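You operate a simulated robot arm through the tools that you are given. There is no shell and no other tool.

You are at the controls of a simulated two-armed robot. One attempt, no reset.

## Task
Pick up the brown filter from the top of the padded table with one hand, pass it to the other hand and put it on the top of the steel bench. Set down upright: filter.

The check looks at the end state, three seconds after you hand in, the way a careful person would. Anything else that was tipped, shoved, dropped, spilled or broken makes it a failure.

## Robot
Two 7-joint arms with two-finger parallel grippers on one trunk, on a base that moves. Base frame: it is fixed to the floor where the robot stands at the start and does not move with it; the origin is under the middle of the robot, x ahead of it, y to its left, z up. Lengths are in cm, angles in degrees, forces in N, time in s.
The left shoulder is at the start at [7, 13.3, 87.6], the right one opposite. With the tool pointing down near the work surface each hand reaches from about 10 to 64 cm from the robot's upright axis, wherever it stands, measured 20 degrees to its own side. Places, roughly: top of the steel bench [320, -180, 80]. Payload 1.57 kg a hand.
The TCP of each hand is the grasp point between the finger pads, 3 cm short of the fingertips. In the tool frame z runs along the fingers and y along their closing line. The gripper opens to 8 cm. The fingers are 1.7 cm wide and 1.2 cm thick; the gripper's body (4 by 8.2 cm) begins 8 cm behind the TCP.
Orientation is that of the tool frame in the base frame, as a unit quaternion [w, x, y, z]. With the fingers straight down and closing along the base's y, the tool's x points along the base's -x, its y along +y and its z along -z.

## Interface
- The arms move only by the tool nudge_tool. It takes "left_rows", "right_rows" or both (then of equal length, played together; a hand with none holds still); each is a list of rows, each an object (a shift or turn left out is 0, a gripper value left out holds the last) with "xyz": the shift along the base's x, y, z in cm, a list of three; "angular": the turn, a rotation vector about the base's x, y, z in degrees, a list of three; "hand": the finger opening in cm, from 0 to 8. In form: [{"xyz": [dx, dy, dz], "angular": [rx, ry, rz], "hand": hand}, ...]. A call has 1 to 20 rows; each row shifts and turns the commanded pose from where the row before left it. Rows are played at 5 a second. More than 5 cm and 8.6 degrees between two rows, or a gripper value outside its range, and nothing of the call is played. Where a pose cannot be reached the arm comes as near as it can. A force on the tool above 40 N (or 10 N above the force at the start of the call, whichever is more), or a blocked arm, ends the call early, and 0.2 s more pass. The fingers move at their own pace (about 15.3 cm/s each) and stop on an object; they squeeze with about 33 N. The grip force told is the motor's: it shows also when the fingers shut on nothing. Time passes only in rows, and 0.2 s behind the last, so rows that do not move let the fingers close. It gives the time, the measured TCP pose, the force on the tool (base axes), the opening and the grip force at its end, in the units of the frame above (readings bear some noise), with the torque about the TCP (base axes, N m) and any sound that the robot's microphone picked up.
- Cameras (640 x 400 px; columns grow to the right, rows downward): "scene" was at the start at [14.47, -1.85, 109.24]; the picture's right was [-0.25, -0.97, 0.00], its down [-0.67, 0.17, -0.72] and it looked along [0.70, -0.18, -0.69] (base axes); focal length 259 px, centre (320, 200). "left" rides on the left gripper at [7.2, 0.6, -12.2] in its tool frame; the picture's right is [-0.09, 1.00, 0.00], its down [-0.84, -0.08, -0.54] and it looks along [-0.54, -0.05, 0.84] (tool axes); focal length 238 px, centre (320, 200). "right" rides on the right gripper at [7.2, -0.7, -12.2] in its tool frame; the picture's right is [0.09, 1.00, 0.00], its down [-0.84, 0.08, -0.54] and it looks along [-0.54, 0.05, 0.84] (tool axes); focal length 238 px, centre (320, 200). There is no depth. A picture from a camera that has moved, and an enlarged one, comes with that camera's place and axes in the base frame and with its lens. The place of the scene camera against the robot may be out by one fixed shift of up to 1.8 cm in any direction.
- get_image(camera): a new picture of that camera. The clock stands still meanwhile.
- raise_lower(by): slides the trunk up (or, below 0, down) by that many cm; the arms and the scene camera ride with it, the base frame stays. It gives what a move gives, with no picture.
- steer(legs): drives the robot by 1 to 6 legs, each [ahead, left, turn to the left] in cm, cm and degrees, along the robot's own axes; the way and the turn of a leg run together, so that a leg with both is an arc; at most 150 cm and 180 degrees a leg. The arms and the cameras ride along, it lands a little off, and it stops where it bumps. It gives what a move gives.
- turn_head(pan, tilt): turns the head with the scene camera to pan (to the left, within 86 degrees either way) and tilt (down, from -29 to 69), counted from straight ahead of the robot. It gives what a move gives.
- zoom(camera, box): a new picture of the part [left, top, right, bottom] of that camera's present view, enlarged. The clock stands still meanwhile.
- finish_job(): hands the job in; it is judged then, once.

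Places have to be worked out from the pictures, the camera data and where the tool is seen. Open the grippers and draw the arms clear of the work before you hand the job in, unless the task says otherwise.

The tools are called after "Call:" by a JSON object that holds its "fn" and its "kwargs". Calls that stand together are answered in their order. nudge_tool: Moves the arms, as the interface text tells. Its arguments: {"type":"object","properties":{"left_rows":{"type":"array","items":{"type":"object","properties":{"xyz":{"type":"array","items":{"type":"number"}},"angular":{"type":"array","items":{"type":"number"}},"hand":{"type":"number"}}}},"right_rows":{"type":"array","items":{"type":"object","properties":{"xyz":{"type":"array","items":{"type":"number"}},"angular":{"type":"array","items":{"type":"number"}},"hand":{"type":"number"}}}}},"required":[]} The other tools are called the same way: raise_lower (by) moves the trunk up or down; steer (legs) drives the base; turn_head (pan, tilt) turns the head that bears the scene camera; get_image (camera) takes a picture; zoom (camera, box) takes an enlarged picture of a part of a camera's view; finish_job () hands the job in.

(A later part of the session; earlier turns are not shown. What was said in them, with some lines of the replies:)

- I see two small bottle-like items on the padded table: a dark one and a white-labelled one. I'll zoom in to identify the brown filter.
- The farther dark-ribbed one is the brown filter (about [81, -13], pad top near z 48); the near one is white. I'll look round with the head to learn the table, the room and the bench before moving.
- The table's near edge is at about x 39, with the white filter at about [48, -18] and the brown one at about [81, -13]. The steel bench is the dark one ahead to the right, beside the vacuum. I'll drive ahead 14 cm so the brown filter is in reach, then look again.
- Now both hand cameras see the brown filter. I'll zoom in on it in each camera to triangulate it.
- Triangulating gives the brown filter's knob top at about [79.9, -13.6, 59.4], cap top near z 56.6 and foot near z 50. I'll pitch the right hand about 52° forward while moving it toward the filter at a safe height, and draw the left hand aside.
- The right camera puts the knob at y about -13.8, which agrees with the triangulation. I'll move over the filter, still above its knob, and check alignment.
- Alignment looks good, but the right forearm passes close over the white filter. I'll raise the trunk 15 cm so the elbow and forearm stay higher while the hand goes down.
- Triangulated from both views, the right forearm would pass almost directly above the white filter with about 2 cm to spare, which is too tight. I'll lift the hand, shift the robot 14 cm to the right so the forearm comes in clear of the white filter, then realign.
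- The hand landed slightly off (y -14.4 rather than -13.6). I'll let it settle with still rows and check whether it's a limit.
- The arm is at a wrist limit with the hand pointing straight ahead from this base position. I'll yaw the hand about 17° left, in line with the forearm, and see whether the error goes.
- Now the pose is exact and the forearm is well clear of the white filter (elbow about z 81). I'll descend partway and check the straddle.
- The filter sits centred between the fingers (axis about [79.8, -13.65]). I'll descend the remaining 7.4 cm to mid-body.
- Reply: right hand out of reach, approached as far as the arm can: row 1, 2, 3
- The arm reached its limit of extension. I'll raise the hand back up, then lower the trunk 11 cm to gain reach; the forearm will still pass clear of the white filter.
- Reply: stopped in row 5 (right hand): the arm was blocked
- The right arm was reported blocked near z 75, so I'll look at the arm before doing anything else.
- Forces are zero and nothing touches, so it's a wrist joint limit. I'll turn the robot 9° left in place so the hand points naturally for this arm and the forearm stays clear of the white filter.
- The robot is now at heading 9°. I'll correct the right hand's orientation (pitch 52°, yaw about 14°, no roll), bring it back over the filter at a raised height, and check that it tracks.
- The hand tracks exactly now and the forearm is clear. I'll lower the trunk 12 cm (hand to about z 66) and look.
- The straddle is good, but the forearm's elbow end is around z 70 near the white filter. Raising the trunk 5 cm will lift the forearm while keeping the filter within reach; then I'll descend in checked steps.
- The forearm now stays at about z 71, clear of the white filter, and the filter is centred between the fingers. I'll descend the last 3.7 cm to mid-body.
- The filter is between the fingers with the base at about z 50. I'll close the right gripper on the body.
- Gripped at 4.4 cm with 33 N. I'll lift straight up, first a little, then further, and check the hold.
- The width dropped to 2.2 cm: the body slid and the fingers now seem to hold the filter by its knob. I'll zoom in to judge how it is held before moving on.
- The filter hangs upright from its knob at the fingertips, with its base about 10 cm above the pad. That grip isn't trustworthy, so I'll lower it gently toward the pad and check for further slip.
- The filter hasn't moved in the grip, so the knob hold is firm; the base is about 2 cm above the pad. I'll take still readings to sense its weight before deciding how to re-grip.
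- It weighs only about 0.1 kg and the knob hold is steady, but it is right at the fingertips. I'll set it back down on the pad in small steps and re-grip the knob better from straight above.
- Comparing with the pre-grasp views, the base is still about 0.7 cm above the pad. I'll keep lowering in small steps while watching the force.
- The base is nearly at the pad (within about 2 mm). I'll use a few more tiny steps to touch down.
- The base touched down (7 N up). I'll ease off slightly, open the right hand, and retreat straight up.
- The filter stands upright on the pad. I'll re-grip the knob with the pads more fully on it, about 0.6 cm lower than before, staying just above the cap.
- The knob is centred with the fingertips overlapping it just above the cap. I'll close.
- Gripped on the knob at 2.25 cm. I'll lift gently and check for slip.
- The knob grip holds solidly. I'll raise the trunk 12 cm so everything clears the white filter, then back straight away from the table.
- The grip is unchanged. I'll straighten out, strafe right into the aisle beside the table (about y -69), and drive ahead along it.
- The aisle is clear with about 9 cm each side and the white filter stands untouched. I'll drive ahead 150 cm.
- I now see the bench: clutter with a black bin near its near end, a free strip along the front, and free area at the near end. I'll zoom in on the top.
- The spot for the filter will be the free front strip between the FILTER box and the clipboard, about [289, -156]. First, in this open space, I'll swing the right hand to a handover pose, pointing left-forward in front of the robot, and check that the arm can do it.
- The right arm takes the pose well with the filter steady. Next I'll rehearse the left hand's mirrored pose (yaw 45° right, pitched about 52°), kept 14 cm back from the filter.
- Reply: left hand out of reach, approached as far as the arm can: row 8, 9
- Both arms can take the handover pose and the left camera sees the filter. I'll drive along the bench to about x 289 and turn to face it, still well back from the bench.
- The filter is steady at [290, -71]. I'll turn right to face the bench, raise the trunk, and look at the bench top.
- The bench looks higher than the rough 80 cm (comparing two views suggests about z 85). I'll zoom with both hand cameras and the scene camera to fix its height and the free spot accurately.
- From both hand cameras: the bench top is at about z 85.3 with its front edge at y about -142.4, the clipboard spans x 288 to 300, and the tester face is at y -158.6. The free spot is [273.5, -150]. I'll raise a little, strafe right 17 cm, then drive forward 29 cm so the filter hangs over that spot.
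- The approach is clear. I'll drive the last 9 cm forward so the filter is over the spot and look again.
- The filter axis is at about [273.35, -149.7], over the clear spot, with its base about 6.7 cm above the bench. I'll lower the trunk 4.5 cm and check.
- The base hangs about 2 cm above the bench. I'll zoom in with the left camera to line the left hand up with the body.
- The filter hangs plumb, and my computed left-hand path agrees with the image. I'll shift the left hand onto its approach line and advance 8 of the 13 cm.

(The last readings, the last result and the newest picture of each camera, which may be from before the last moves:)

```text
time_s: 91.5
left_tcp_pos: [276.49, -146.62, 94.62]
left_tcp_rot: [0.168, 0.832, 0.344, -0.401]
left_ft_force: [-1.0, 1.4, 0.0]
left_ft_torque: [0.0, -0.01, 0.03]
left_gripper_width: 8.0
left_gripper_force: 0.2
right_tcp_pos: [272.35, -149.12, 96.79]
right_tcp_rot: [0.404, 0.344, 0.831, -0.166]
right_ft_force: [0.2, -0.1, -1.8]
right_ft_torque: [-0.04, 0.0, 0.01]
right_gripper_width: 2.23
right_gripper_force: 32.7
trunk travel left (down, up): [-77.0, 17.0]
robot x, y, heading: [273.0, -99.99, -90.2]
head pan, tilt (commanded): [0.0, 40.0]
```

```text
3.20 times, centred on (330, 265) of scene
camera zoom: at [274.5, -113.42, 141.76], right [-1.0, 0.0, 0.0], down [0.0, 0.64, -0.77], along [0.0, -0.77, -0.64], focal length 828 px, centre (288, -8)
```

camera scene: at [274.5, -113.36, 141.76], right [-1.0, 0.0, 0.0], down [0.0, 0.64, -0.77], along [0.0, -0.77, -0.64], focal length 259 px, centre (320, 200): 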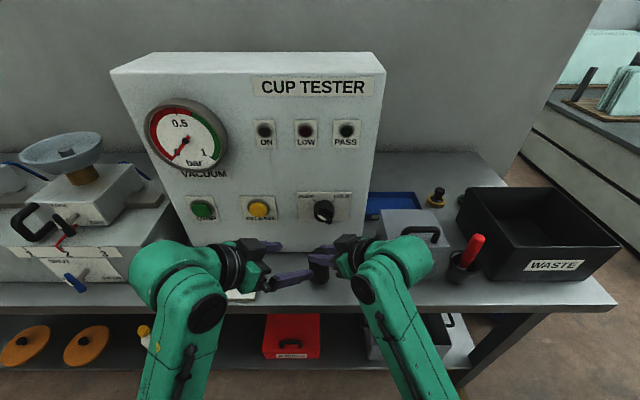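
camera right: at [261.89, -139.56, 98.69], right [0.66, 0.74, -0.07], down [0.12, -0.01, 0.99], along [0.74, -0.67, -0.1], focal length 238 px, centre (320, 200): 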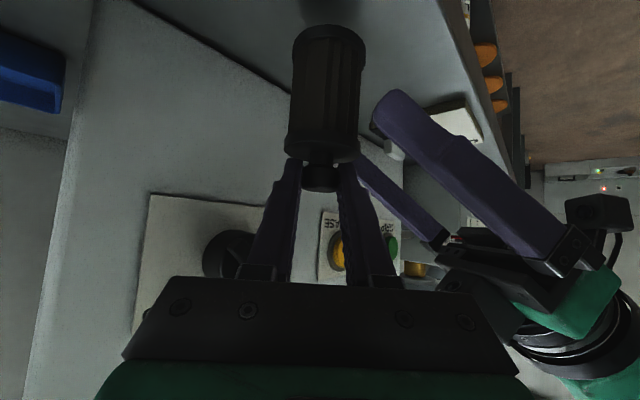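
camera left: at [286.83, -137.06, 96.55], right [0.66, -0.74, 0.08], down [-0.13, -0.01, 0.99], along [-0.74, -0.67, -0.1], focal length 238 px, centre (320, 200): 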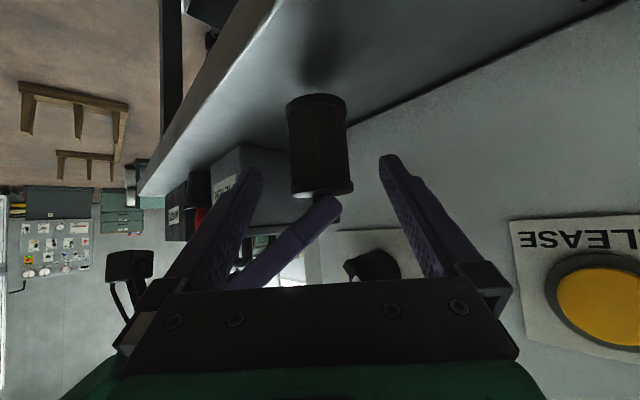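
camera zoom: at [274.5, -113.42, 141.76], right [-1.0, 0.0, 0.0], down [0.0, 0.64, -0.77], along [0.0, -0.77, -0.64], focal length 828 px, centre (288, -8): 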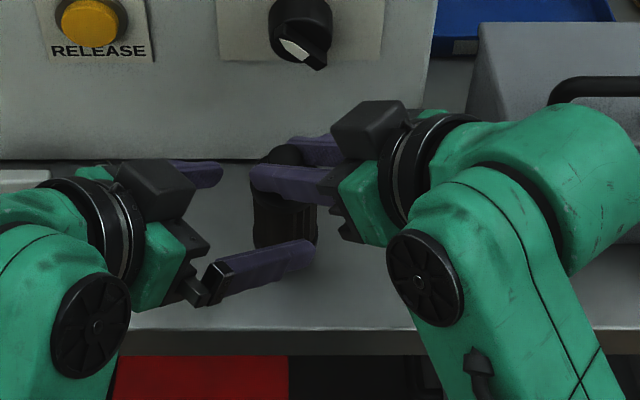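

The filter body is centred between the left fingers and clear of everything. I'll advance the remaining 5 cm.

Call:
{"fn": "nudge_tool", "kwargs": {"left_rows": [{"xyz": [-0.83, -0.83, -0.93], "hand": 8}, {"xyz": [-0.83, -0.83, -0.93]}, {"xyz": [-0.6, -0.6, -0.67]}, {"xyz": [-0.5, -0.5, -0.56]}, {"xyz": [0, 0, 0]}]}}

Call:
{"fn": "get_image", "kwargs": {"camera": "left"}}

Call:
{"fn": "get_image", "kwargs": {"camera": "right"}}

Call:
{"fn": "zoom", "kwargs": {"camera": "scene", "box": [230, 210, 430, 320]}}

```text
time_s: 92.7
left_tcp_pos: [273.78, -149.38, 91.58]
left_tcp_rot: [0.17, 0.832, 0.345, -0.401]
left_ft_force: [0.3, -0.3, -0.6]
left_ft_torque: [-0.02, 0.0, 0.02]
left_gripper_width: 8.02
left_gripper_force: 0.0
right_tcp_pos: [272.25, -149.06, 96.8]
right_tcp_rot: [0.403, 0.345, 0.832, -0.166]
right_ft_force: [1.1, 0.4, -0.6]
right_ft_torque: [0.01, 0.05, -0.01]
right_gripper_width: 2.23
right_gripper_force: 33.0
trunk travel left (down, up): [-77.0, 17.0]
robot x, y, heading: [272.76, -100.04, -90.0]
head pan, tilt (commanded): [0.0, 40.0]
```

```text
taken
camera left: at [284.0, -139.83, 93.53], right [0.66, -0.74, 0.08], down [-0.13, -0.01, 0.99], along [-0.74, -0.67, -0.1], focal length 238 px, centre (320, 200)
```

left: 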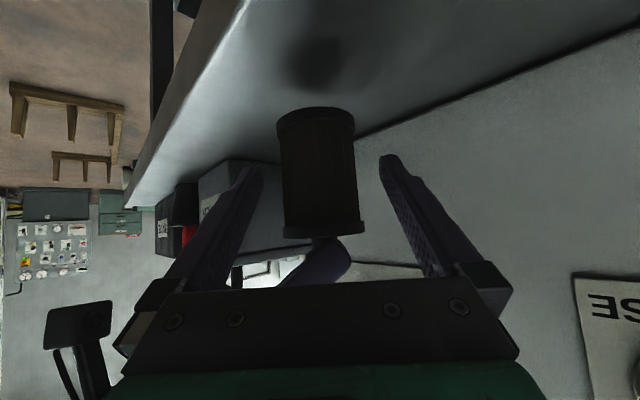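

```text
taken
camera right: at [261.9, -139.55, 98.69], right [0.66, 0.74, -0.07], down [0.12, -0.01, 0.99], along [0.74, -0.67, -0.1], focal length 238 px, centre (320, 200)
```

right: 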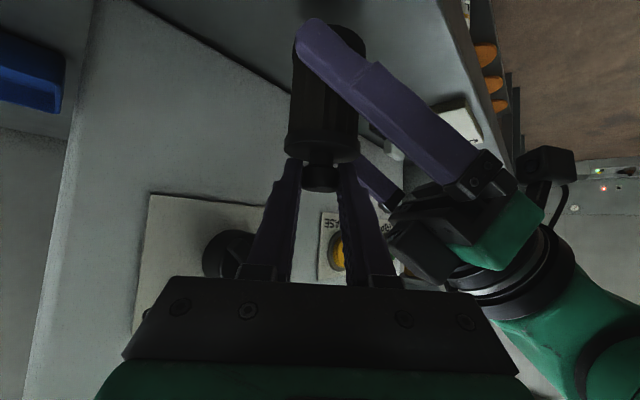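

```text
3.20 times, centred on (330, 265) of scene
camera zoom: at [274.51, -113.41, 141.76], right [-1.0, 0.0, 0.0], down [0.0, 0.64, -0.77], along [0.0, -0.77, -0.64], focal length 828 px, centre (288, -8)
```

zoom: 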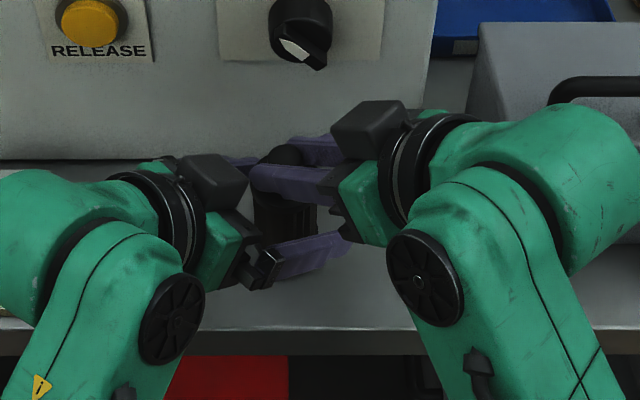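

The left fingers straddle the body, centred, while the right hand still holds the knob. I'll close the left hand on the body.

Call:
{"fn": "nudge_tool", "kwargs": {"left_rows": [{"hand": 5.2}, {"hand": 4.8}, {"hand": 4.4}, {"hand": 0}, {"hand": 0}, {"hand": 0}]}}

Call:
{"fn": "get_image", "kwargs": {"camera": "left"}}

Call:
{"fn": "get_image", "kwargs": {"camera": "right"}}

```text
time_s: 94.0
left_tcp_pos: [273.65, -149.4, 91.6]
left_tcp_rot: [0.169, 0.832, 0.345, -0.4]
left_ft_force: [0.4, 1.4, 0.3]
left_ft_torque: [0.09, 0.12, -0.02]
left_gripper_width: 4.39
left_gripper_force: 33.0
right_tcp_pos: [272.24, -148.98, 96.71]
right_tcp_rot: [0.404, 0.344, 0.832, -0.165]
right_ft_force: [0.7, 0.0, -0.5]
right_ft_torque: [-0.13, -0.09, 0.01]
right_gripper_width: 2.23
right_gripper_force: 32.8
trunk travel left (down, up): [-77.0, 17.0]
robot x, y, heading: [272.93, -100.25, -90.2]
head pan, tilt (commanded): [0.0, 40.0]
```

```text
taken
camera left: at [284.01, -139.84, 93.53], right [0.66, -0.74, 0.08], down [-0.13, -0.01, 0.99], along [-0.74, -0.67, -0.1], focal length 238 px, centre (320, 200)
```

left: 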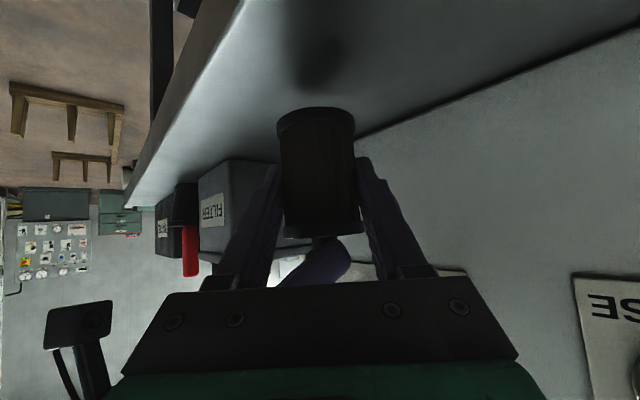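

```text
taken
camera right: at [261.9, -139.56, 98.69], right [0.66, 0.74, -0.07], down [0.12, -0.01, 0.99], along [0.74, -0.67, -0.1], focal length 238 px, centre (320, 200)
```

right: 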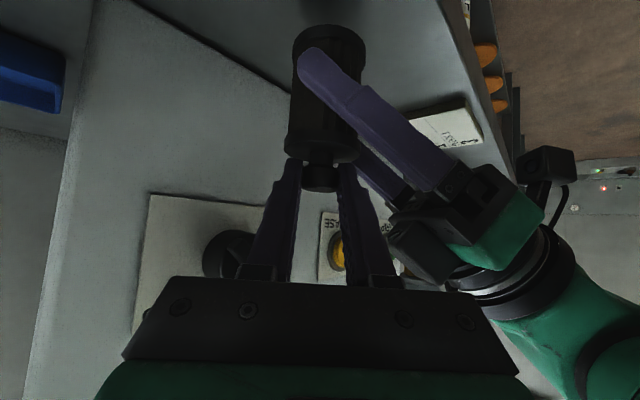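

Both hands hold the filter. I'll lower the trunk 1.2 cm, moving both hands together, so the base is just under 1 cm above the bench before the right hand lets go.

Call:
{"fn": "raise_lower", "kwargs": {"by": -1.2}}

Call:
{"fn": "zoom", "kwargs": {"camera": "left", "box": [220, 60, 420, 260]}}

Call:
{"fn": "zoom", "kwargs": {"camera": "right", "box": [240, 0, 440, 200]}}

```text
time_s: 94.7
left_tcp_pos: [273.71, -149.38, 90.45]
left_tcp_rot: [0.168, 0.832, 0.344, -0.401]
left_ft_force: [-0.3, 1.1, 0.7]
left_ft_torque: [0.07, 0.13, -0.03]
left_gripper_width: 4.38
left_gripper_force: 32.9
right_tcp_pos: [272.43, -149.05, 95.71]
right_tcp_rot: [0.403, 0.345, 0.831, -0.166]
right_ft_force: [0.9, -1.2, -0.7]
right_ft_torque: [-0.13, -0.1, -0.01]
right_gripper_width: 2.23
right_gripper_force: 32.9
trunk travel left (down, up): [-75.8, 18.2]
robot x, y, heading: [273.01, -99.89, -90.0]
head pan, tilt (commanded): [0.0, 40.0]
```

```text
2.00 times, centred on (320, 160) of left
camera zoom: at [284.01, -139.84, 92.32], right [0.66, -0.74, 0.08], down [-0.13, -0.01, 0.99], along [-0.74, -0.67, -0.1], focal length 477 px, centre (320, 280)
```

zoom: 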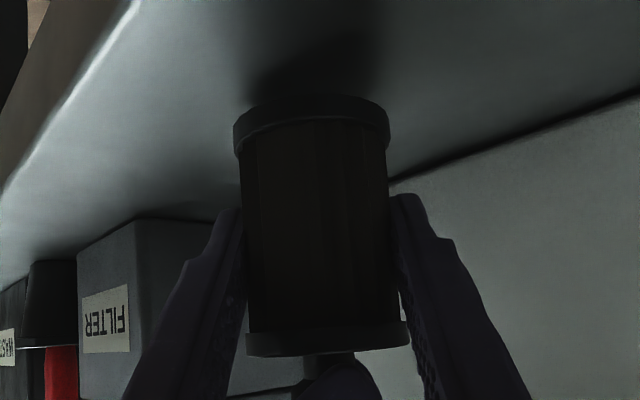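

```text
2.00 times, centred on (340, 100) of right
camera zoom: at [261.9, -139.57, 97.48], right [0.66, 0.74, -0.07], down [0.12, -0.01, 0.99], along [0.74, -0.67, -0.1], focal length 477 px, centre (280, 400)
```

zoom: 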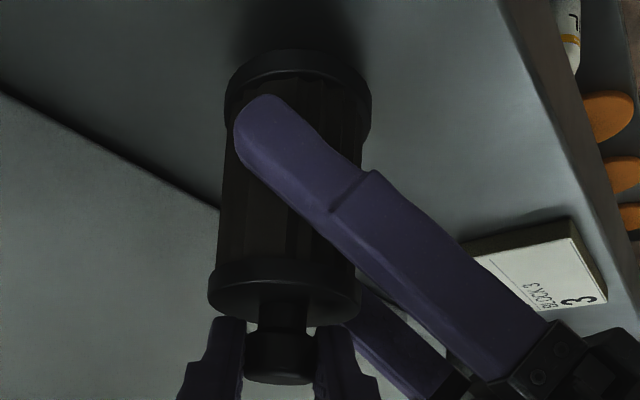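

Everything is lined up with the base just above the bench. I'll open the right hand off the knob and draw it back a little along its own axis.

Call:
{"fn": "nudge_tool", "kwargs": {"right_rows": [{"hand": 2.8}, {"hand": 4.5}, {"hand": 4.5}, {"hand": 4.5}]}}

Call:
{"fn": "zoom", "kwargs": {"camera": "left", "box": [220, 60, 420, 260]}}

Call:
{"fn": "zoom", "kwargs": {"camera": "right", "box": [240, 0, 440, 200]}}

```text
time_s: 95.7
left_tcp_pos: [273.75, -149.39, 90.23]
left_tcp_rot: [0.169, 0.832, 0.345, -0.4]
left_ft_force: [0.0, -0.8, 0.6]
left_ft_torque: [0.0, 0.01, 0.02]
left_gripper_width: 4.36
left_gripper_force: 32.7
right_tcp_pos: [272.23, -149.02, 95.61]
right_tcp_rot: [0.403, 0.344, 0.832, -0.165]
right_ft_force: [-0.2, -0.3, 0.0]
right_ft_torque: [0.0, -0.02, -0.02]
right_gripper_width: 4.48
right_gripper_force: 0.1
trunk travel left (down, up): [-75.8, 18.2]
robot x, y, heading: [273.04, -100.14, -90.1]
head pan, tilt (commanded): [0.0, 40.0]
```

```text
2.00 times, centred on (320, 160) of left
camera zoom: at [284.01, -139.84, 92.33], right [0.66, -0.74, 0.08], down [-0.13, -0.01, 0.99], along [-0.74, -0.67, -0.1], focal length 477 px, centre (320, 280)
```

zoom: 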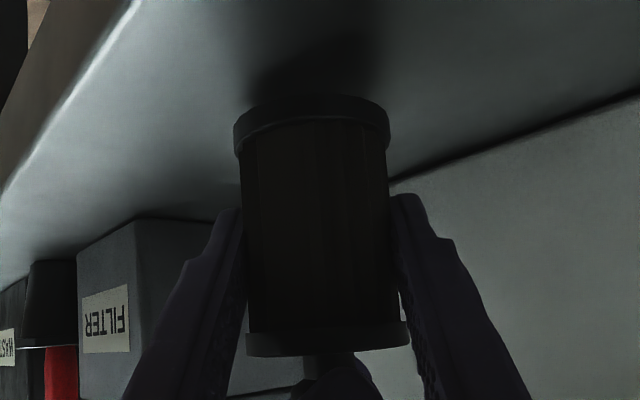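

```text
2.00 times, centred on (340, 100) of right
camera zoom: at [261.9, -139.56, 97.49], right [0.66, 0.74, -0.07], down [0.12, -0.01, 0.99], along [0.74, -0.67, -0.1], focal length 477 px, centre (280, 400)
```

zoom: 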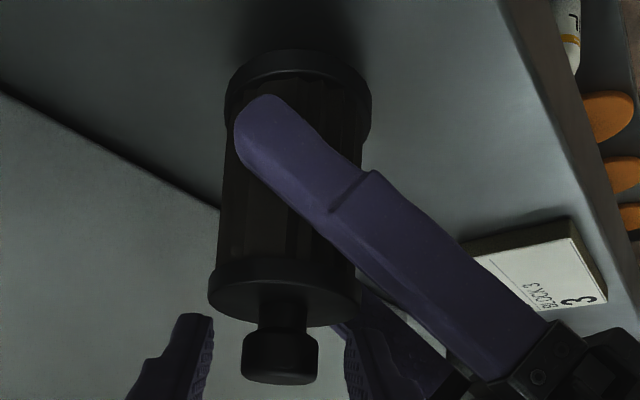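

The left hand alone now holds the filter, and it hasn't moved at all. I'll lift the right hand up off the knob and draw it away to its own side.

Call:
{"fn": "nudge_tool", "kwargs": {"right_rows": [{"xyz": [0, 0, 0.8], "hand": 4.5}, {"xyz": [0, 0, 1.2]}, {"xyz": [0, 0, 1.5]}, {"xyz": [0, 0, 1.5]}, {"xyz": [-0.8, 0.8, 1]}, {"xyz": [-1.2, 1.2, 1]}, {"xyz": [-1.5, 1.5, 1]}, {"xyz": [-1.5, 1.5, 1]}, {"xyz": [-1.5, 1.5, 0.5]}, {"xyz": [-1.5, 1.5, 0]}, {"xyz": [0, 0, 0]}]}}

Call:
{"fn": "get_image", "kwargs": {"camera": "left"}}

Call:
{"fn": "get_image", "kwargs": {"camera": "right"}}

Call:
{"fn": "get_image", "kwargs": {"camera": "scene"}}

```text
time_s: 97.9
left_tcp_pos: [273.55, -149.4, 90.31]
left_tcp_rot: [0.169, 0.833, 0.344, -0.399]
left_ft_force: [-0.4, 0.6, 0.1]
left_ft_torque: [0.04, -0.04, 0.03]
left_gripper_width: 4.38
left_gripper_force: 32.3
right_tcp_pos: [260.32, -142.51, 102.09]
right_tcp_rot: [0.309, 0.342, 0.865, -0.198]
right_ft_force: [0.2, 0.0, 0.5]
right_ft_torque: [0.0, -0.02, 0.04]
right_gripper_width: 4.5
right_gripper_force: 0.1
right hand out of reach, approached as far as the arm can: row 10
trunk travel left (down, up): [-75.8, 18.2]
robot x, y, heading: [272.91, -100.1, -90.1]
head pan, tilt (commanded): [0.0, 40.0]
stopped in row 11 (right hand): the arm was blocked; the commanded pose is now the measured one
```

```text
taken
camera left: at [283.8, -139.85, 92.33], right [0.66, -0.74, 0.08], down [-0.13, -0.01, 0.99], along [-0.74, -0.67, -0.1], focal length 238 px, centre (320, 200)
```

left: 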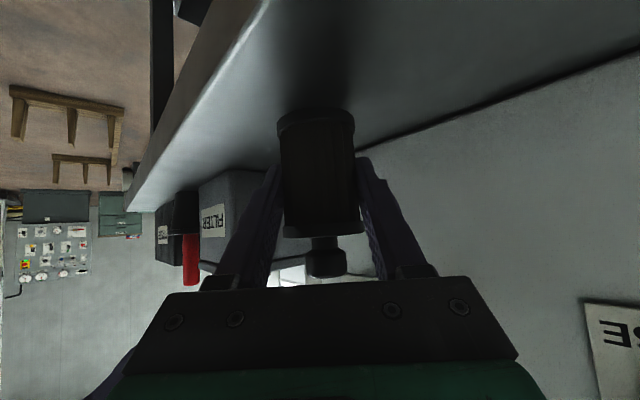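

```text
taken
camera right: at [250.93, -132.75, 106.25], right [0.66, 0.73, -0.19], down [0.32, -0.04, 0.95], along [0.68, -0.69, -0.26], focal length 238 px, centre (320, 200)
```

right: 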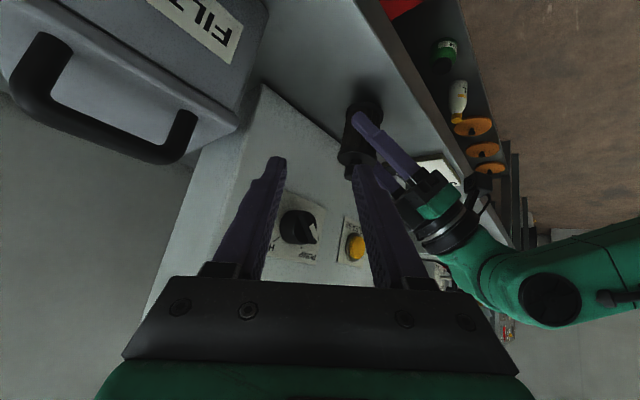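

```text
taken
camera scene: at [274.15, -113.46, 140.56], right [-1.0, 0.0, 0.0], down [0.0, 0.64, -0.77], along [0.0, -0.77, -0.64], focal length 259 px, centre (320, 200)
```

scene: 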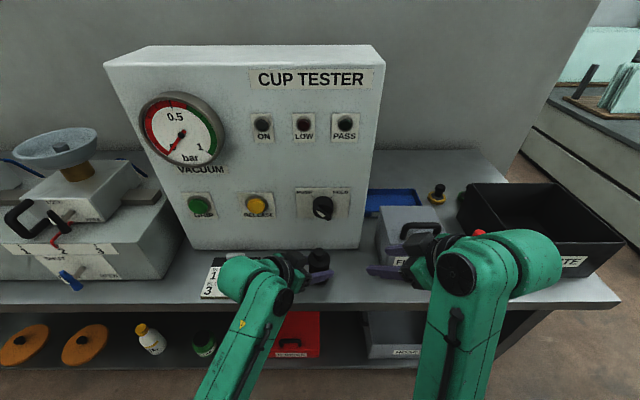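

The left hand holds the filter upright alone. The right arm hit a joint limit on the way out; forces are zero. I'll zoom in near the FILTER box and cup to make sure it touches nothing before moving it on.

Call:
{"fn": "zoom", "kwargs": {"camera": "scene", "box": [340, 170, 640, 350]}}

Call:
{"fn": "zoom", "kwargs": {"camera": "scene", "box": [180, 220, 380, 345]}}

```text
2.13 times, centred on (490, 260) of scene
camera zoom: at [274.15, -113.46, 140.56], right [-1.0, 0.0, 0.0], down [0.0, 0.64, -0.77], along [0.0, -0.77, -0.64], focal length 552 px, centre (-43, 72)
```

zoom: 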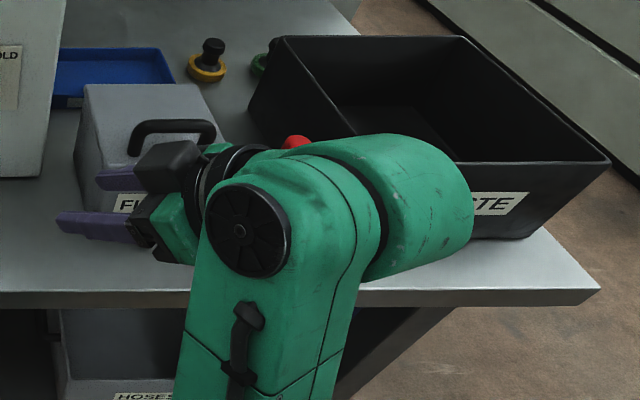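

```text
3.20 times, centred on (280, 282) of scene
camera zoom: at [274.15, -113.46, 140.56], right [-1.0, 0.0, 0.0], down [0.0, 0.64, -0.77], along [0.0, -0.77, -0.64], focal length 828 px, centre (448, -64)
```

zoom: 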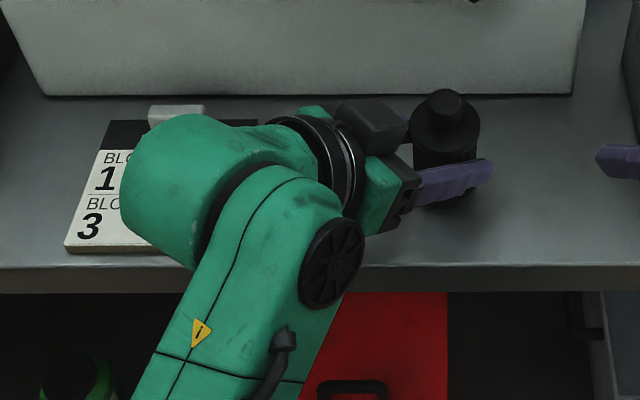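

Nothing is touched: the right wrist is about 10 cm in front of the cup and box. Now I'll lower the left hand in small steps until the base meets the bench.

Call:
{"fn": "nudge_tool", "kwargs": {"left_rows": [{"xyz": [0, 0, -0.3], "hand": 0}, {"xyz": [0, 0, 0]}]}}

Call:
{"fn": "nudge_tool", "kwargs": {"left_rows": [{"xyz": [0, 0, -0.2], "hand": 0}, {"xyz": [0, 0, 0]}]}}

Call:
{"fn": "zoom", "kwargs": {"camera": "left", "box": [220, 60, 420, 260]}}

```text
time_s: 98.5
left_tcp_pos: [273.75, -149.45, 90.1]
left_tcp_rot: [0.168, 0.832, 0.344, -0.401]
left_ft_force: [-0.3, 0.1, -0.3]
left_ft_torque: [0.0, -0.03, 0.03]
left_gripper_width: 4.37
left_gripper_force: 32.8
right_tcp_pos: [260.59, -142.43, 102.11]
right_tcp_rot: [0.308, 0.342, 0.865, -0.2]
right_ft_force: [0.1, -0.5, 0.0]
right_ft_torque: [0.01, 0.01, 0.0]
right_gripper_width: 4.51
right_gripper_force: 0.2
trunk travel left (down, up): [-75.8, 18.2]
robot x, y, heading: [272.98, -100.44, -90.2]
head pan, tilt (commanded): [0.0, 40.0]
```

```text
time_s: 99.1
left_tcp_pos: [273.72, -149.33, 89.8]
left_tcp_rot: [0.169, 0.832, 0.345, -0.4]
left_ft_force: [0.1, -0.4, -1.0]
left_ft_torque: [-0.01, -0.03, -0.01]
left_gripper_width: 4.36
left_gripper_force: 32.8
right_tcp_pos: [260.59, -142.34, 102.17]
right_tcp_rot: [0.309, 0.341, 0.865, -0.199]
right_ft_force: [-1.0, 0.0, 1.0]
right_ft_torque: [-0.03, -0.04, -0.02]
right_gripper_width: 4.5
right_gripper_force: 0.1
trunk travel left (down, up): [-75.8, 18.2]
robot x, y, heading: [272.89, -99.76, -90.3]
head pan, tilt (commanded): [0.0, 40.0]
```

```text
2.00 times, centred on (320, 160) of left
camera zoom: at [284.03, -139.78, 91.8], right [0.66, -0.74, 0.08], down [-0.13, -0.01, 0.99], along [-0.74, -0.67, -0.1], focal length 477 px, centre (320, 280)
```

zoom: 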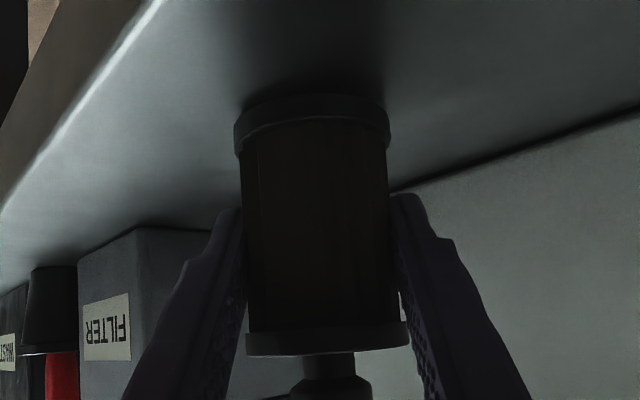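

Not touching yet, and the hold is steady. I'll continue in finer steps.

Call:
{"fn": "nudge_tool", "kwargs": {"left_rows": [{"xyz": [0, 0, -0.2], "hand": 0}, {"xyz": [0, 0, 0]}]}}

Call:
{"fn": "nudge_tool", "kwargs": {"left_rows": [{"xyz": [0, 0, -0.15], "hand": 0}, {"xyz": [0, 0, 0]}]}}

Call:
{"fn": "nudge_tool", "kwargs": {"left_rows": [{"xyz": [0, 0, -0.15], "hand": 0}, {"xyz": [0, 0, 0]}]}}

Call:
{"fn": "zoom", "kwargs": {"camera": "left", "box": [220, 60, 420, 260]}}

```text
time_s: 99.7
left_tcp_pos: [273.71, -149.34, 89.59]
left_tcp_rot: [0.168, 0.832, 0.345, -0.4]
left_ft_force: [0.3, -0.6, -0.6]
left_ft_torque: [0.02, 0.01, -0.03]
left_gripper_width: 4.39
left_gripper_force: 33.3
right_tcp_pos: [260.59, -142.41, 102.07]
right_tcp_rot: [0.308, 0.341, 0.865, -0.199]
right_ft_force: [-0.1, -0.6, -0.2]
right_ft_torque: [-0.01, 0.0, 0.02]
right_gripper_width: 4.5
right_gripper_force: 0.1
trunk travel left (down, up): [-75.8, 18.2]
robot x, y, heading: [272.75, -100.06, -90.2]
head pan, tilt (commanded): [0.0, 40.0]
```

```text
time_s: 100.3
left_tcp_pos: [273.63, -149.26, 89.48]
left_tcp_rot: [0.168, 0.833, 0.344, -0.401]
left_ft_force: [0.4, -0.4, 1.6]
left_ft_torque: [-0.01, -0.01, 0.01]
left_gripper_width: 4.4
left_gripper_force: 32.5
right_tcp_pos: [260.64, -142.44, 102.26]
right_tcp_rot: [0.309, 0.342, 0.865, -0.2]
right_ft_force: [0.2, -0.4, 0.4]
right_ft_torque: [-0.01, -0.03, -0.01]
right_gripper_width: 4.51
right_gripper_force: 0.1
trunk travel left (down, up): [-75.8, 18.2]
robot x, y, heading: [273.27, -100.27, -90.3]
head pan, tilt (commanded): [0.0, 40.0]
```

```text
time_s: 100.9
left_tcp_pos: [273.74, -149.3, 89.34]
left_tcp_rot: [0.168, 0.832, 0.344, -0.401]
left_ft_force: [0.4, 0.6, 1.3]
left_ft_torque: [0.02, 0.04, -0.02]
left_gripper_width: 4.36
left_gripper_force: 33.0
right_tcp_pos: [260.67, -142.47, 102.14]
right_tcp_rot: [0.308, 0.342, 0.865, -0.199]
right_ft_force: [-0.1, 0.6, 0.0]
right_ft_torque: [-0.01, 0.0, -0.01]
right_gripper_width: 4.52
right_gripper_force: 0.0
trunk travel left (down, up): [-75.8, 18.2]
robot x, y, heading: [273.51, -100.0, -90.0]
head pan, tilt (commanded): [0.0, 40.0]
```

```text
2.00 times, centred on (320, 160) of left
camera zoom: at [284.02, -139.81, 91.34], right [0.66, -0.74, 0.08], down [-0.13, -0.01, 0.99], along [-0.74, -0.67, -0.1], focal length 477 px, centre (320, 280)
```

zoom: 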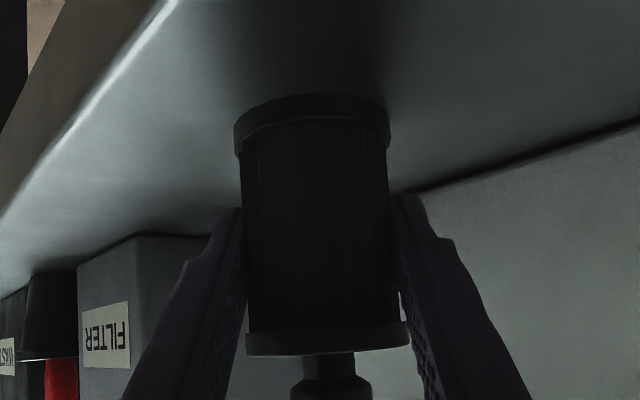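

The force is just turning positive, so it may be touching. I'll take another step or two to confirm.

Call:
{"fn": "nudge_tool", "kwargs": {"left_rows": [{"xyz": [0, 0, -0.15], "hand": 0}, {"xyz": [0, 0, 0]}]}}

Call:
{"fn": "nudge_tool", "kwargs": {"left_rows": [{"xyz": [0, 0, 0], "hand": 0}]}}

Call:
{"fn": "zoom", "kwargs": {"camera": "left", "box": [220, 60, 420, 260]}}

```text
time_s: 101.5
left_tcp_pos: [273.7, -149.3, 89.3]
left_tcp_rot: [0.169, 0.832, 0.343, -0.402]
left_ft_force: [0.0, -3.2, 7.8]
left_ft_torque: [0.02, 0.11, 0.07]
left_gripper_width: 4.36
left_gripper_force: 33.0
right_tcp_pos: [260.72, -142.44, 102.18]
right_tcp_rot: [0.309, 0.341, 0.865, -0.199]
right_ft_force: [0.8, -0.2, 0.5]
right_ft_torque: [-0.01, -0.02, 0.0]
right_gripper_width: 4.51
right_gripper_force: 0.0
trunk travel left (down, up): [-75.8, 18.2]
robot x, y, heading: [273.49, -99.91, -89.9]
head pan, tilt (commanded): [0.0, 40.0]
```

```text
time_s: 101.9
left_tcp_pos: [273.69, -149.26, 89.4]
left_tcp_rot: [0.171, 0.831, 0.345, -0.402]
left_ft_force: [0.0, -4.9, 11.1]
left_ft_torque: [-0.04, 0.13, 0.09]
left_gripper_width: 4.36
left_gripper_force: 32.7
right_tcp_pos: [260.69, -142.46, 102.16]
right_tcp_rot: [0.309, 0.34, 0.865, -0.199]
right_ft_force: [-0.8, -1.0, -0.4]
right_ft_torque: [0.0, 0.03, -0.01]
right_gripper_width: 4.51
right_gripper_force: 0.1
trunk travel left (down, up): [-75.8, 18.2]
robot x, y, heading: [273.18, -99.87, -90.2]
head pan, tilt (commanded): [0.0, 40.0]
```

```text
2.00 times, centred on (320, 160) of left
camera zoom: at [284.02, -139.78, 91.29], right [0.67, -0.74, 0.08], down [-0.12, -0.01, 0.99], along [-0.74, -0.67, -0.1], focal length 477 px, centre (320, 280)
```

zoom: 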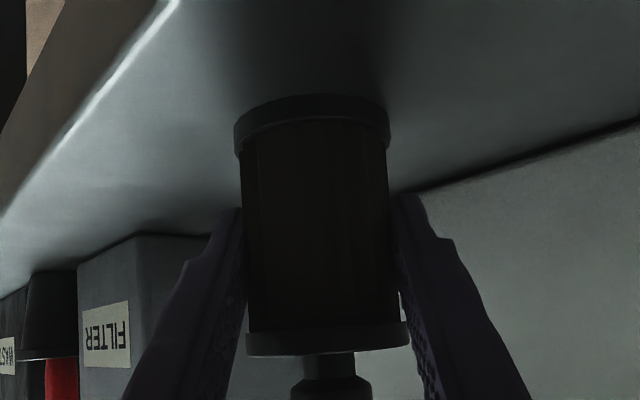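

The base is firmly on the bench (11 N). I'll ease off 0.2 cm to take the preload away before releasing.

Call:
{"fn": "nudge_tool", "kwargs": {"left_rows": [{"xyz": [0, 0, 0.12], "hand": 0}, {"xyz": [0, 0, 0]}]}}

Call:
{"fn": "nudge_tool", "kwargs": {"left_rows": [{"xyz": [0, 0, 0.06], "hand": 0}, {"xyz": [0, 0, 0]}]}}

```text
time_s: 102.5
left_tcp_pos: [273.59, -149.24, 89.39]
left_tcp_rot: [0.17, 0.832, 0.346, -0.4]
left_ft_force: [-0.8, -2.9, 7.6]
left_ft_torque: [-0.11, 0.23, 0.06]
left_gripper_width: 4.37
left_gripper_force: 32.6
right_tcp_pos: [260.63, -142.44, 102.15]
right_tcp_rot: [0.309, 0.342, 0.865, -0.2]
right_ft_force: [0.2, 0.1, 0.6]
right_ft_torque: [0.01, 0.0, 0.0]
right_gripper_width: 4.48
right_gripper_force: 0.0
trunk travel left (down, up): [-75.8, 18.2]
robot x, y, heading: [273.19, -100.14, -90.0]
head pan, tilt (commanded): [0.0, 40.0]
```

```text
time_s: 103.1
left_tcp_pos: [273.66, -149.38, 89.35]
left_tcp_rot: [0.168, 0.833, 0.344, -0.401]
left_ft_force: [1.0, -1.2, 6.2]
left_ft_torque: [-0.13, 0.15, 0.07]
left_gripper_width: 4.38
left_gripper_force: 33.4
right_tcp_pos: [260.75, -142.36, 102.13]
right_tcp_rot: [0.309, 0.34, 0.866, -0.198]
right_ft_force: [-0.3, 0.6, -0.4]
right_ft_torque: [0.01, 0.04, -0.02]
right_gripper_width: 4.5
right_gripper_force: 0.0
trunk travel left (down, up): [-75.8, 18.2]
robot x, y, heading: [273.37, -100.36, -90.1]
head pan, tilt (commanded): [0.0, 40.0]
```

There is still a few N of preload, so I'll ease off another 0.1 cm.

Call:
{"fn": "nudge_tool", "kwargs": {"left_rows": [{"xyz": [0, 0, 0.1], "hand": 0}, {"xyz": [0, 0, 0]}]}}

Call:
{"fn": "zoom", "kwargs": {"camera": "left", "box": [220, 60, 420, 260]}}

```text
time_s: 103.7
left_tcp_pos: [273.6, -149.22, 89.36]
left_tcp_rot: [0.168, 0.832, 0.344, -0.401]
left_ft_force: [-0.1, -0.1, 0.2]
left_ft_torque: [-0.04, 0.01, 0.02]
left_gripper_width: 4.38
left_gripper_force: 33.1
right_tcp_pos: [260.59, -142.49, 102.06]
right_tcp_rot: [0.309, 0.341, 0.865, -0.199]
right_ft_force: [0.3, 0.2, -0.4]
right_ft_torque: [-0.03, -0.01, 0.0]
right_gripper_width: 4.49
right_gripper_force: 0.1
trunk travel left (down, up): [-75.8, 18.2]
robot x, y, heading: [273.17, -100.04, -90.2]
head pan, tilt (commanded): [0.0, 40.0]
```

```text
2.00 times, centred on (320, 160) of left
camera zoom: at [284.01, -139.75, 91.39], right [0.66, -0.74, 0.08], down [-0.13, -0.01, 0.99], along [-0.74, -0.67, -0.1], focal length 477 px, centre (320, 280)
```

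zoom: 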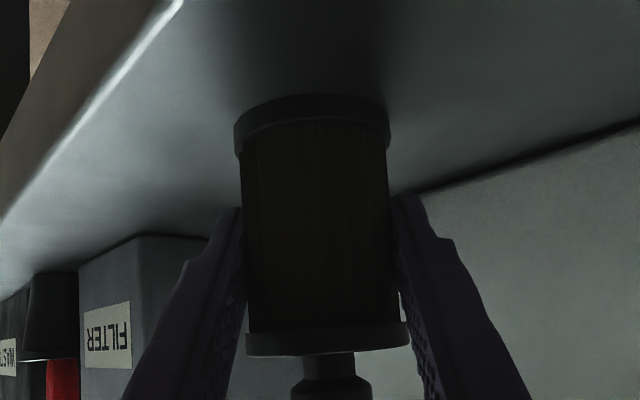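

The load is now zero with the base on the bench. I'll open the left hand gradually and check that the filter stands.

Call:
{"fn": "nudge_tool", "kwargs": {"left_rows": [{"hand": 4.7}, {"hand": 5.2}, {"hand": 6.2}, {"hand": 7.5}, {"hand": 7.5}]}}

Call:
{"fn": "get_image", "kwargs": {"camera": "left"}}

Call:
{"fn": "get_image", "kwargs": {"camera": "right"}}

```text
time_s: 104.9
left_tcp_pos: [273.77, -149.31, 89.44]
left_tcp_rot: [0.168, 0.832, 0.344, -0.401]
left_ft_force: [0.6, 0.2, -0.6]
left_ft_torque: [0.02, -0.02, -0.01]
left_gripper_width: 7.52
left_gripper_force: 0.1
right_tcp_pos: [260.67, -142.5, 102.2]
right_tcp_rot: [0.308, 0.342, 0.865, -0.199]
right_ft_force: [0.1, 0.1, 0.2]
right_ft_torque: [-0.03, 0.0, 0.03]
right_gripper_width: 4.49
right_gripper_force: 0.1
trunk travel left (down, up): [-75.8, 18.2]
robot x, y, heading: [273.06, -100.06, -90.1]
head pan, tilt (commanded): [0.0, 40.0]
```

```text
taken
camera left: at [283.99, -139.79, 91.48], right [0.66, -0.74, 0.08], down [-0.13, -0.01, 0.99], along [-0.74, -0.67, -0.1], focal length 238 px, centre (320, 200)
```

left: 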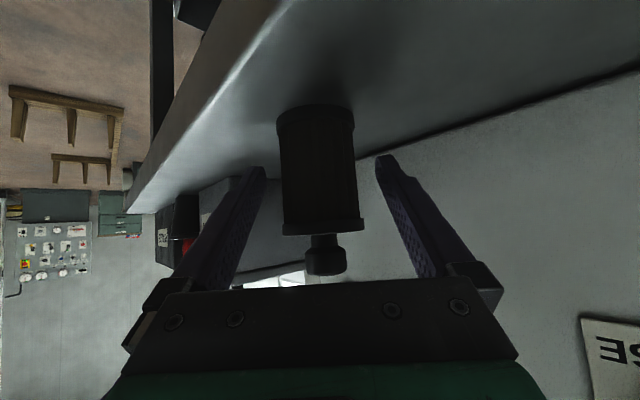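

```text
taken
camera right: at [251.22, -132.71, 106.33], right [0.66, 0.73, -0.2], down [0.32, -0.04, 0.95], along [0.68, -0.69, -0.26], focal length 238 px, centre (320, 200)
```

right: 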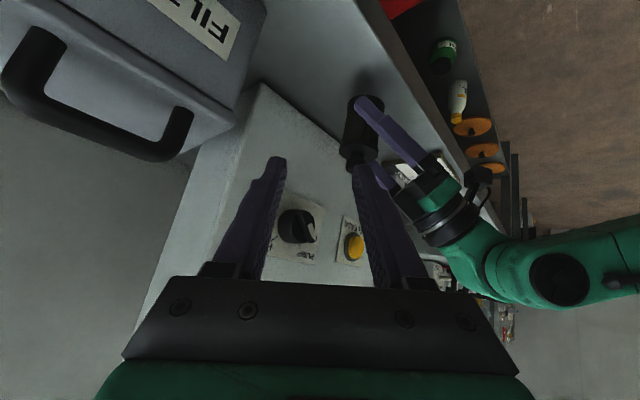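

The filter stands upright on its own. I'll draw the left hand back along its own axis, well clear.

Call:
{"fn": "nudge_tool", "kwargs": {"left_rows": [{"xyz": [0.28, 0.28, 0.31], "hand": 8}, {"xyz": [0.55, 0.55, 0.62]}, {"xyz": [0.83, 0.83, 0.93]}, {"xyz": [1.11, 1.11, 1.24]}, {"xyz": [1.11, 1.11, 1.24]}, {"xyz": [1.11, 1.11, 1.24]}, {"xyz": [1.11, 1.11, 1.24]}, {"xyz": [0.8, 0.8, 0.9]}, {"xyz": [0, 0, 0]}]}}

Call:
{"fn": "get_image", "kwargs": {"camera": "left"}}

Call:
{"fn": "get_image", "kwargs": {"camera": "scene"}}

```text
time_s: 106.9
left_tcp_pos: [280.32, -142.79, 97.46]
left_tcp_rot: [0.176, 0.831, 0.341, -0.403]
left_ft_force: [0.3, 0.1, -0.6]
left_ft_torque: [0.0, -0.03, -0.01]
left_gripper_width: 8.0
left_gripper_force: 0.0
left hand out of reach, approached as far as the arm can: row 8
right_tcp_pos: [260.55, -142.36, 102.13]
right_tcp_rot: [0.309, 0.342, 0.865, -0.199]
right_ft_force: [0.7, 0.5, -0.5]
right_ft_torque: [0.0, 0.02, -0.02]
right_gripper_width: 4.49
right_gripper_force: 0.2
trunk travel left (down, up): [-75.8, 18.2]
robot x, y, heading: [273.1, -100.3, -90.1]
head pan, tilt (commanded): [0.0, 40.0]
```

```text
taken
camera left: at [290.6, -133.3, 99.21], right [0.66, -0.74, 0.09], down [-0.13, 0.0, 0.99], along [-0.74, -0.67, -0.09], focal length 238 px, centre (320, 200)
```

left: 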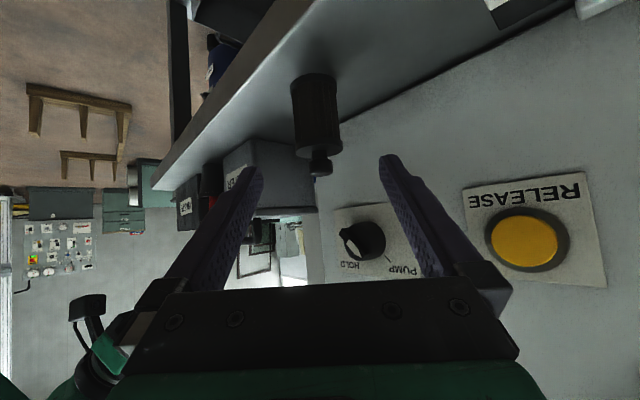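

```text
taken
camera scene: at [274.53, -113.42, 140.56], right [-1.0, 0.0, 0.0], down [0.0, 0.64, -0.77], along [0.0, -0.77, -0.64], focal length 259 px, centre (320, 200)
```

scene: 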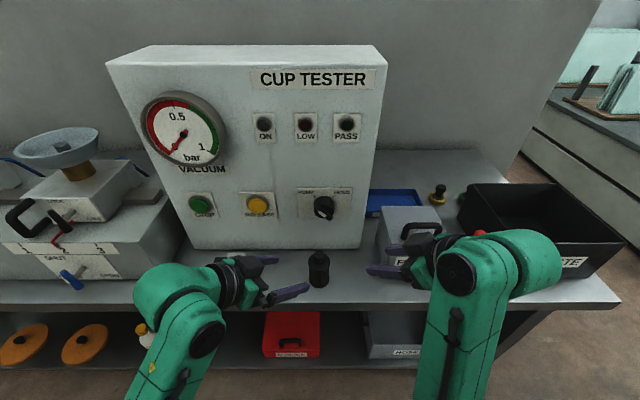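

The brown filter stands upright on the bench. I'll raise the trunk so both hands clear everything, then back the robot away.

Call:
{"fn": "raise_lower", "kwargs": {"by": 8}}

Call:
{"fn": "steer", "kwargs": {"legs": [[-35, 0, 0]]}}

Call:
{"fn": "nudge_tool", "kwargs": {"right_rows": [{"hand": 8}, {"hand": 8}]}}

Call:
{"fn": "get_image", "kwargs": {"camera": "scene"}}

Call:
{"fn": "zoom", "kwargs": {"camera": "scene", "box": [220, 130, 460, 280]}}

```text
time_s: 108.0
left_tcp_pos: [280.32, -142.8, 105.42]
left_tcp_rot: [0.175, 0.832, 0.341, -0.401]
left_ft_force: [0.6, -0.1, 0.1]
left_ft_torque: [-0.02, 0.02, 0.01]
left_gripper_width: 7.98
left_gripper_force: 0.0
right_tcp_pos: [260.66, -142.39, 110.05]
right_tcp_rot: [0.308, 0.342, 0.865, -0.2]
right_ft_force: [0.4, -0.5, -0.8]
right_ft_torque: [0.01, -0.02, 0.0]
right_gripper_width: 4.5
right_gripper_force: 0.0
trunk travel left (down, up): [-83.8, 10.2]
robot x, y, heading: [273.23, -100.19, -90.1]
head pan, tilt (commanded): [0.0, 40.0]
```

```text
time_s: 110.3
left_tcp_pos: [280.28, -107.85, 105.29]
left_tcp_rot: [0.175, 0.832, 0.34, -0.402]
left_ft_force: [0.2, 0.3, 0.5]
left_ft_torque: [0.02, 0.02, -0.01]
left_gripper_width: 8.01
left_gripper_force: 0.1
right_tcp_pos: [260.61, -107.21, 110.07]
right_tcp_rot: [0.308, 0.343, 0.865, -0.198]
right_ft_force: [-0.5, 0.0, -0.3]
right_ft_torque: [0.02, 0.0, 0.01]
right_gripper_width: 4.5
right_gripper_force: 0.0
trunk travel left (down, up): [-83.8, 10.2]
robot x, y, heading: [272.75, -64.86, -90.5]
head pan, tilt (commanded): [0.0, 40.0]
```

```text
time_s: 110.9
left_tcp_pos: [280.12, -107.71, 105.42]
left_tcp_rot: [0.174, 0.832, 0.339, -0.403]
left_ft_force: [-0.1, 0.5, -0.7]
left_ft_torque: [-0.01, 0.0, -0.01]
left_gripper_width: 8.0
left_gripper_force: 0.2
right_tcp_pos: [260.62, -107.22, 110.09]
right_tcp_rot: [0.308, 0.343, 0.865, -0.2]
right_ft_force: [0.6, -1.2, 0.3]
right_ft_torque: [-0.01, -0.01, -0.03]
right_gripper_width: 8.0
right_gripper_force: 0.1
trunk travel left (down, up): [-83.8, 10.2]
robot x, y, heading: [273.2, -64.94, -90.2]
head pan, tilt (commanded): [0.0, 40.0]
```

```text
taken
camera scene: at [274.62, -78.27, 148.56], right [-1.0, 0.01, 0.0], down [0.0, 0.64, -0.77], along [-0.01, -0.77, -0.64], focal length 259 px, centre (320, 200)
```

scene: 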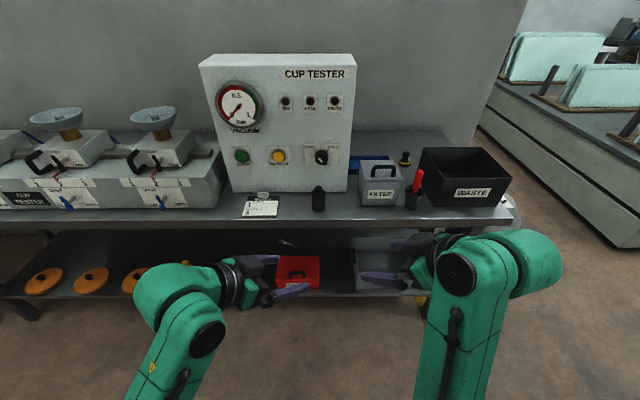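

```text
2.67 times, centred on (340, 205) of scene
camera zoom: at [274.62, -78.27, 148.56], right [-1.0, 0.01, 0.0], down [0.0, 0.64, -0.77], along [-0.01, -0.77, -0.64], focal length 690 px, centre (267, 187)
```

zoom: 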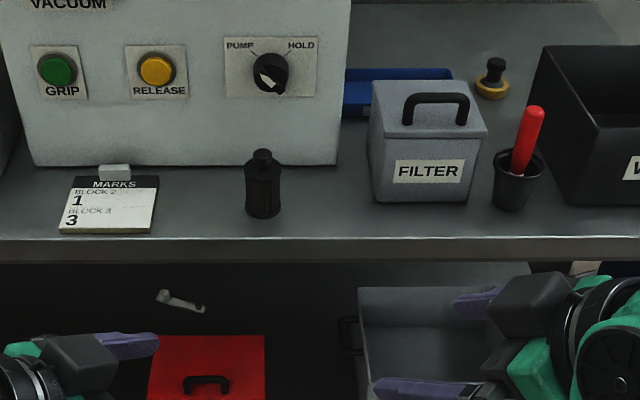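

The brown filter stands upright on the bench with everything around it undisturbed, both grippers open and well clear. I'll take one last look back at the padded table before handing in.

Call:
{"fn": "turn_head", "kwargs": {"pan": -86, "tilt": 15}}

Call:
{"fn": "get_image", "kwargs": {"camera": "scene"}}

```text
time_s: 112.5
left_tcp_pos: [280.16, -107.65, 105.42]
left_tcp_rot: [0.175, 0.833, 0.339, -0.402]
left_ft_force: [-0.2, -0.3, 1.3]
left_ft_torque: [0.0, -0.02, -0.01]
left_gripper_width: 7.99
left_gripper_force: 0.1
right_tcp_pos: [260.63, -107.3, 110.17]
right_tcp_rot: [0.308, 0.343, 0.865, -0.2]
right_ft_force: [0.4, -0.7, 0.1]
right_ft_torque: [0.0, -0.01, 0.0]
right_gripper_width: 7.98
right_gripper_force: 0.0
trunk travel left (down, up): [-83.8, 10.2]
robot x, y, heading: [273.42, -64.97, -90.4]
head pan, tilt (commanded): [-85.9, 15.0]
```

```text
taken
camera scene: at [265.36, -70.36, 152.52], right [-0.06, 1.0, 0.0], down [0.26, 0.02, -0.97], along [-0.96, -0.06, -0.26], focal length 259 px, centre (320, 200)
```

scene: 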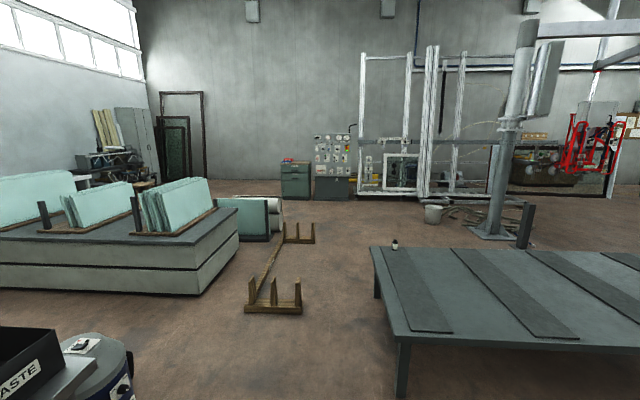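

The white filter is still upright on the table and nothing else has been disturbed. The brown filter is set down upright on the steel bench and both hands are clear, so I'm handing in.

Call:
{"fn": "finish_job", "kwargs": {}}

```text
The job is handed in.
```

The brown filter is standing upright on the steel bench, in the clear strip at the front between the clipboard and the FILTER box. I've handed the job in.

- **Pick-up:** my first grip with the right hand, on the filter's body, slid up to the knob during the lift. I set the filter back down on the pad, re-gripped it by the knob, and it held from there.
- **Hand-over:** I passed it from the right hand to the left just above the bench. The left hand then lowered it until it touched and let go.
- **Surroundings:** in the last pictures, the items on the bench looked undisturbed and the white filter was still upright on the padded table. Both grippers were open and clear of the bench.
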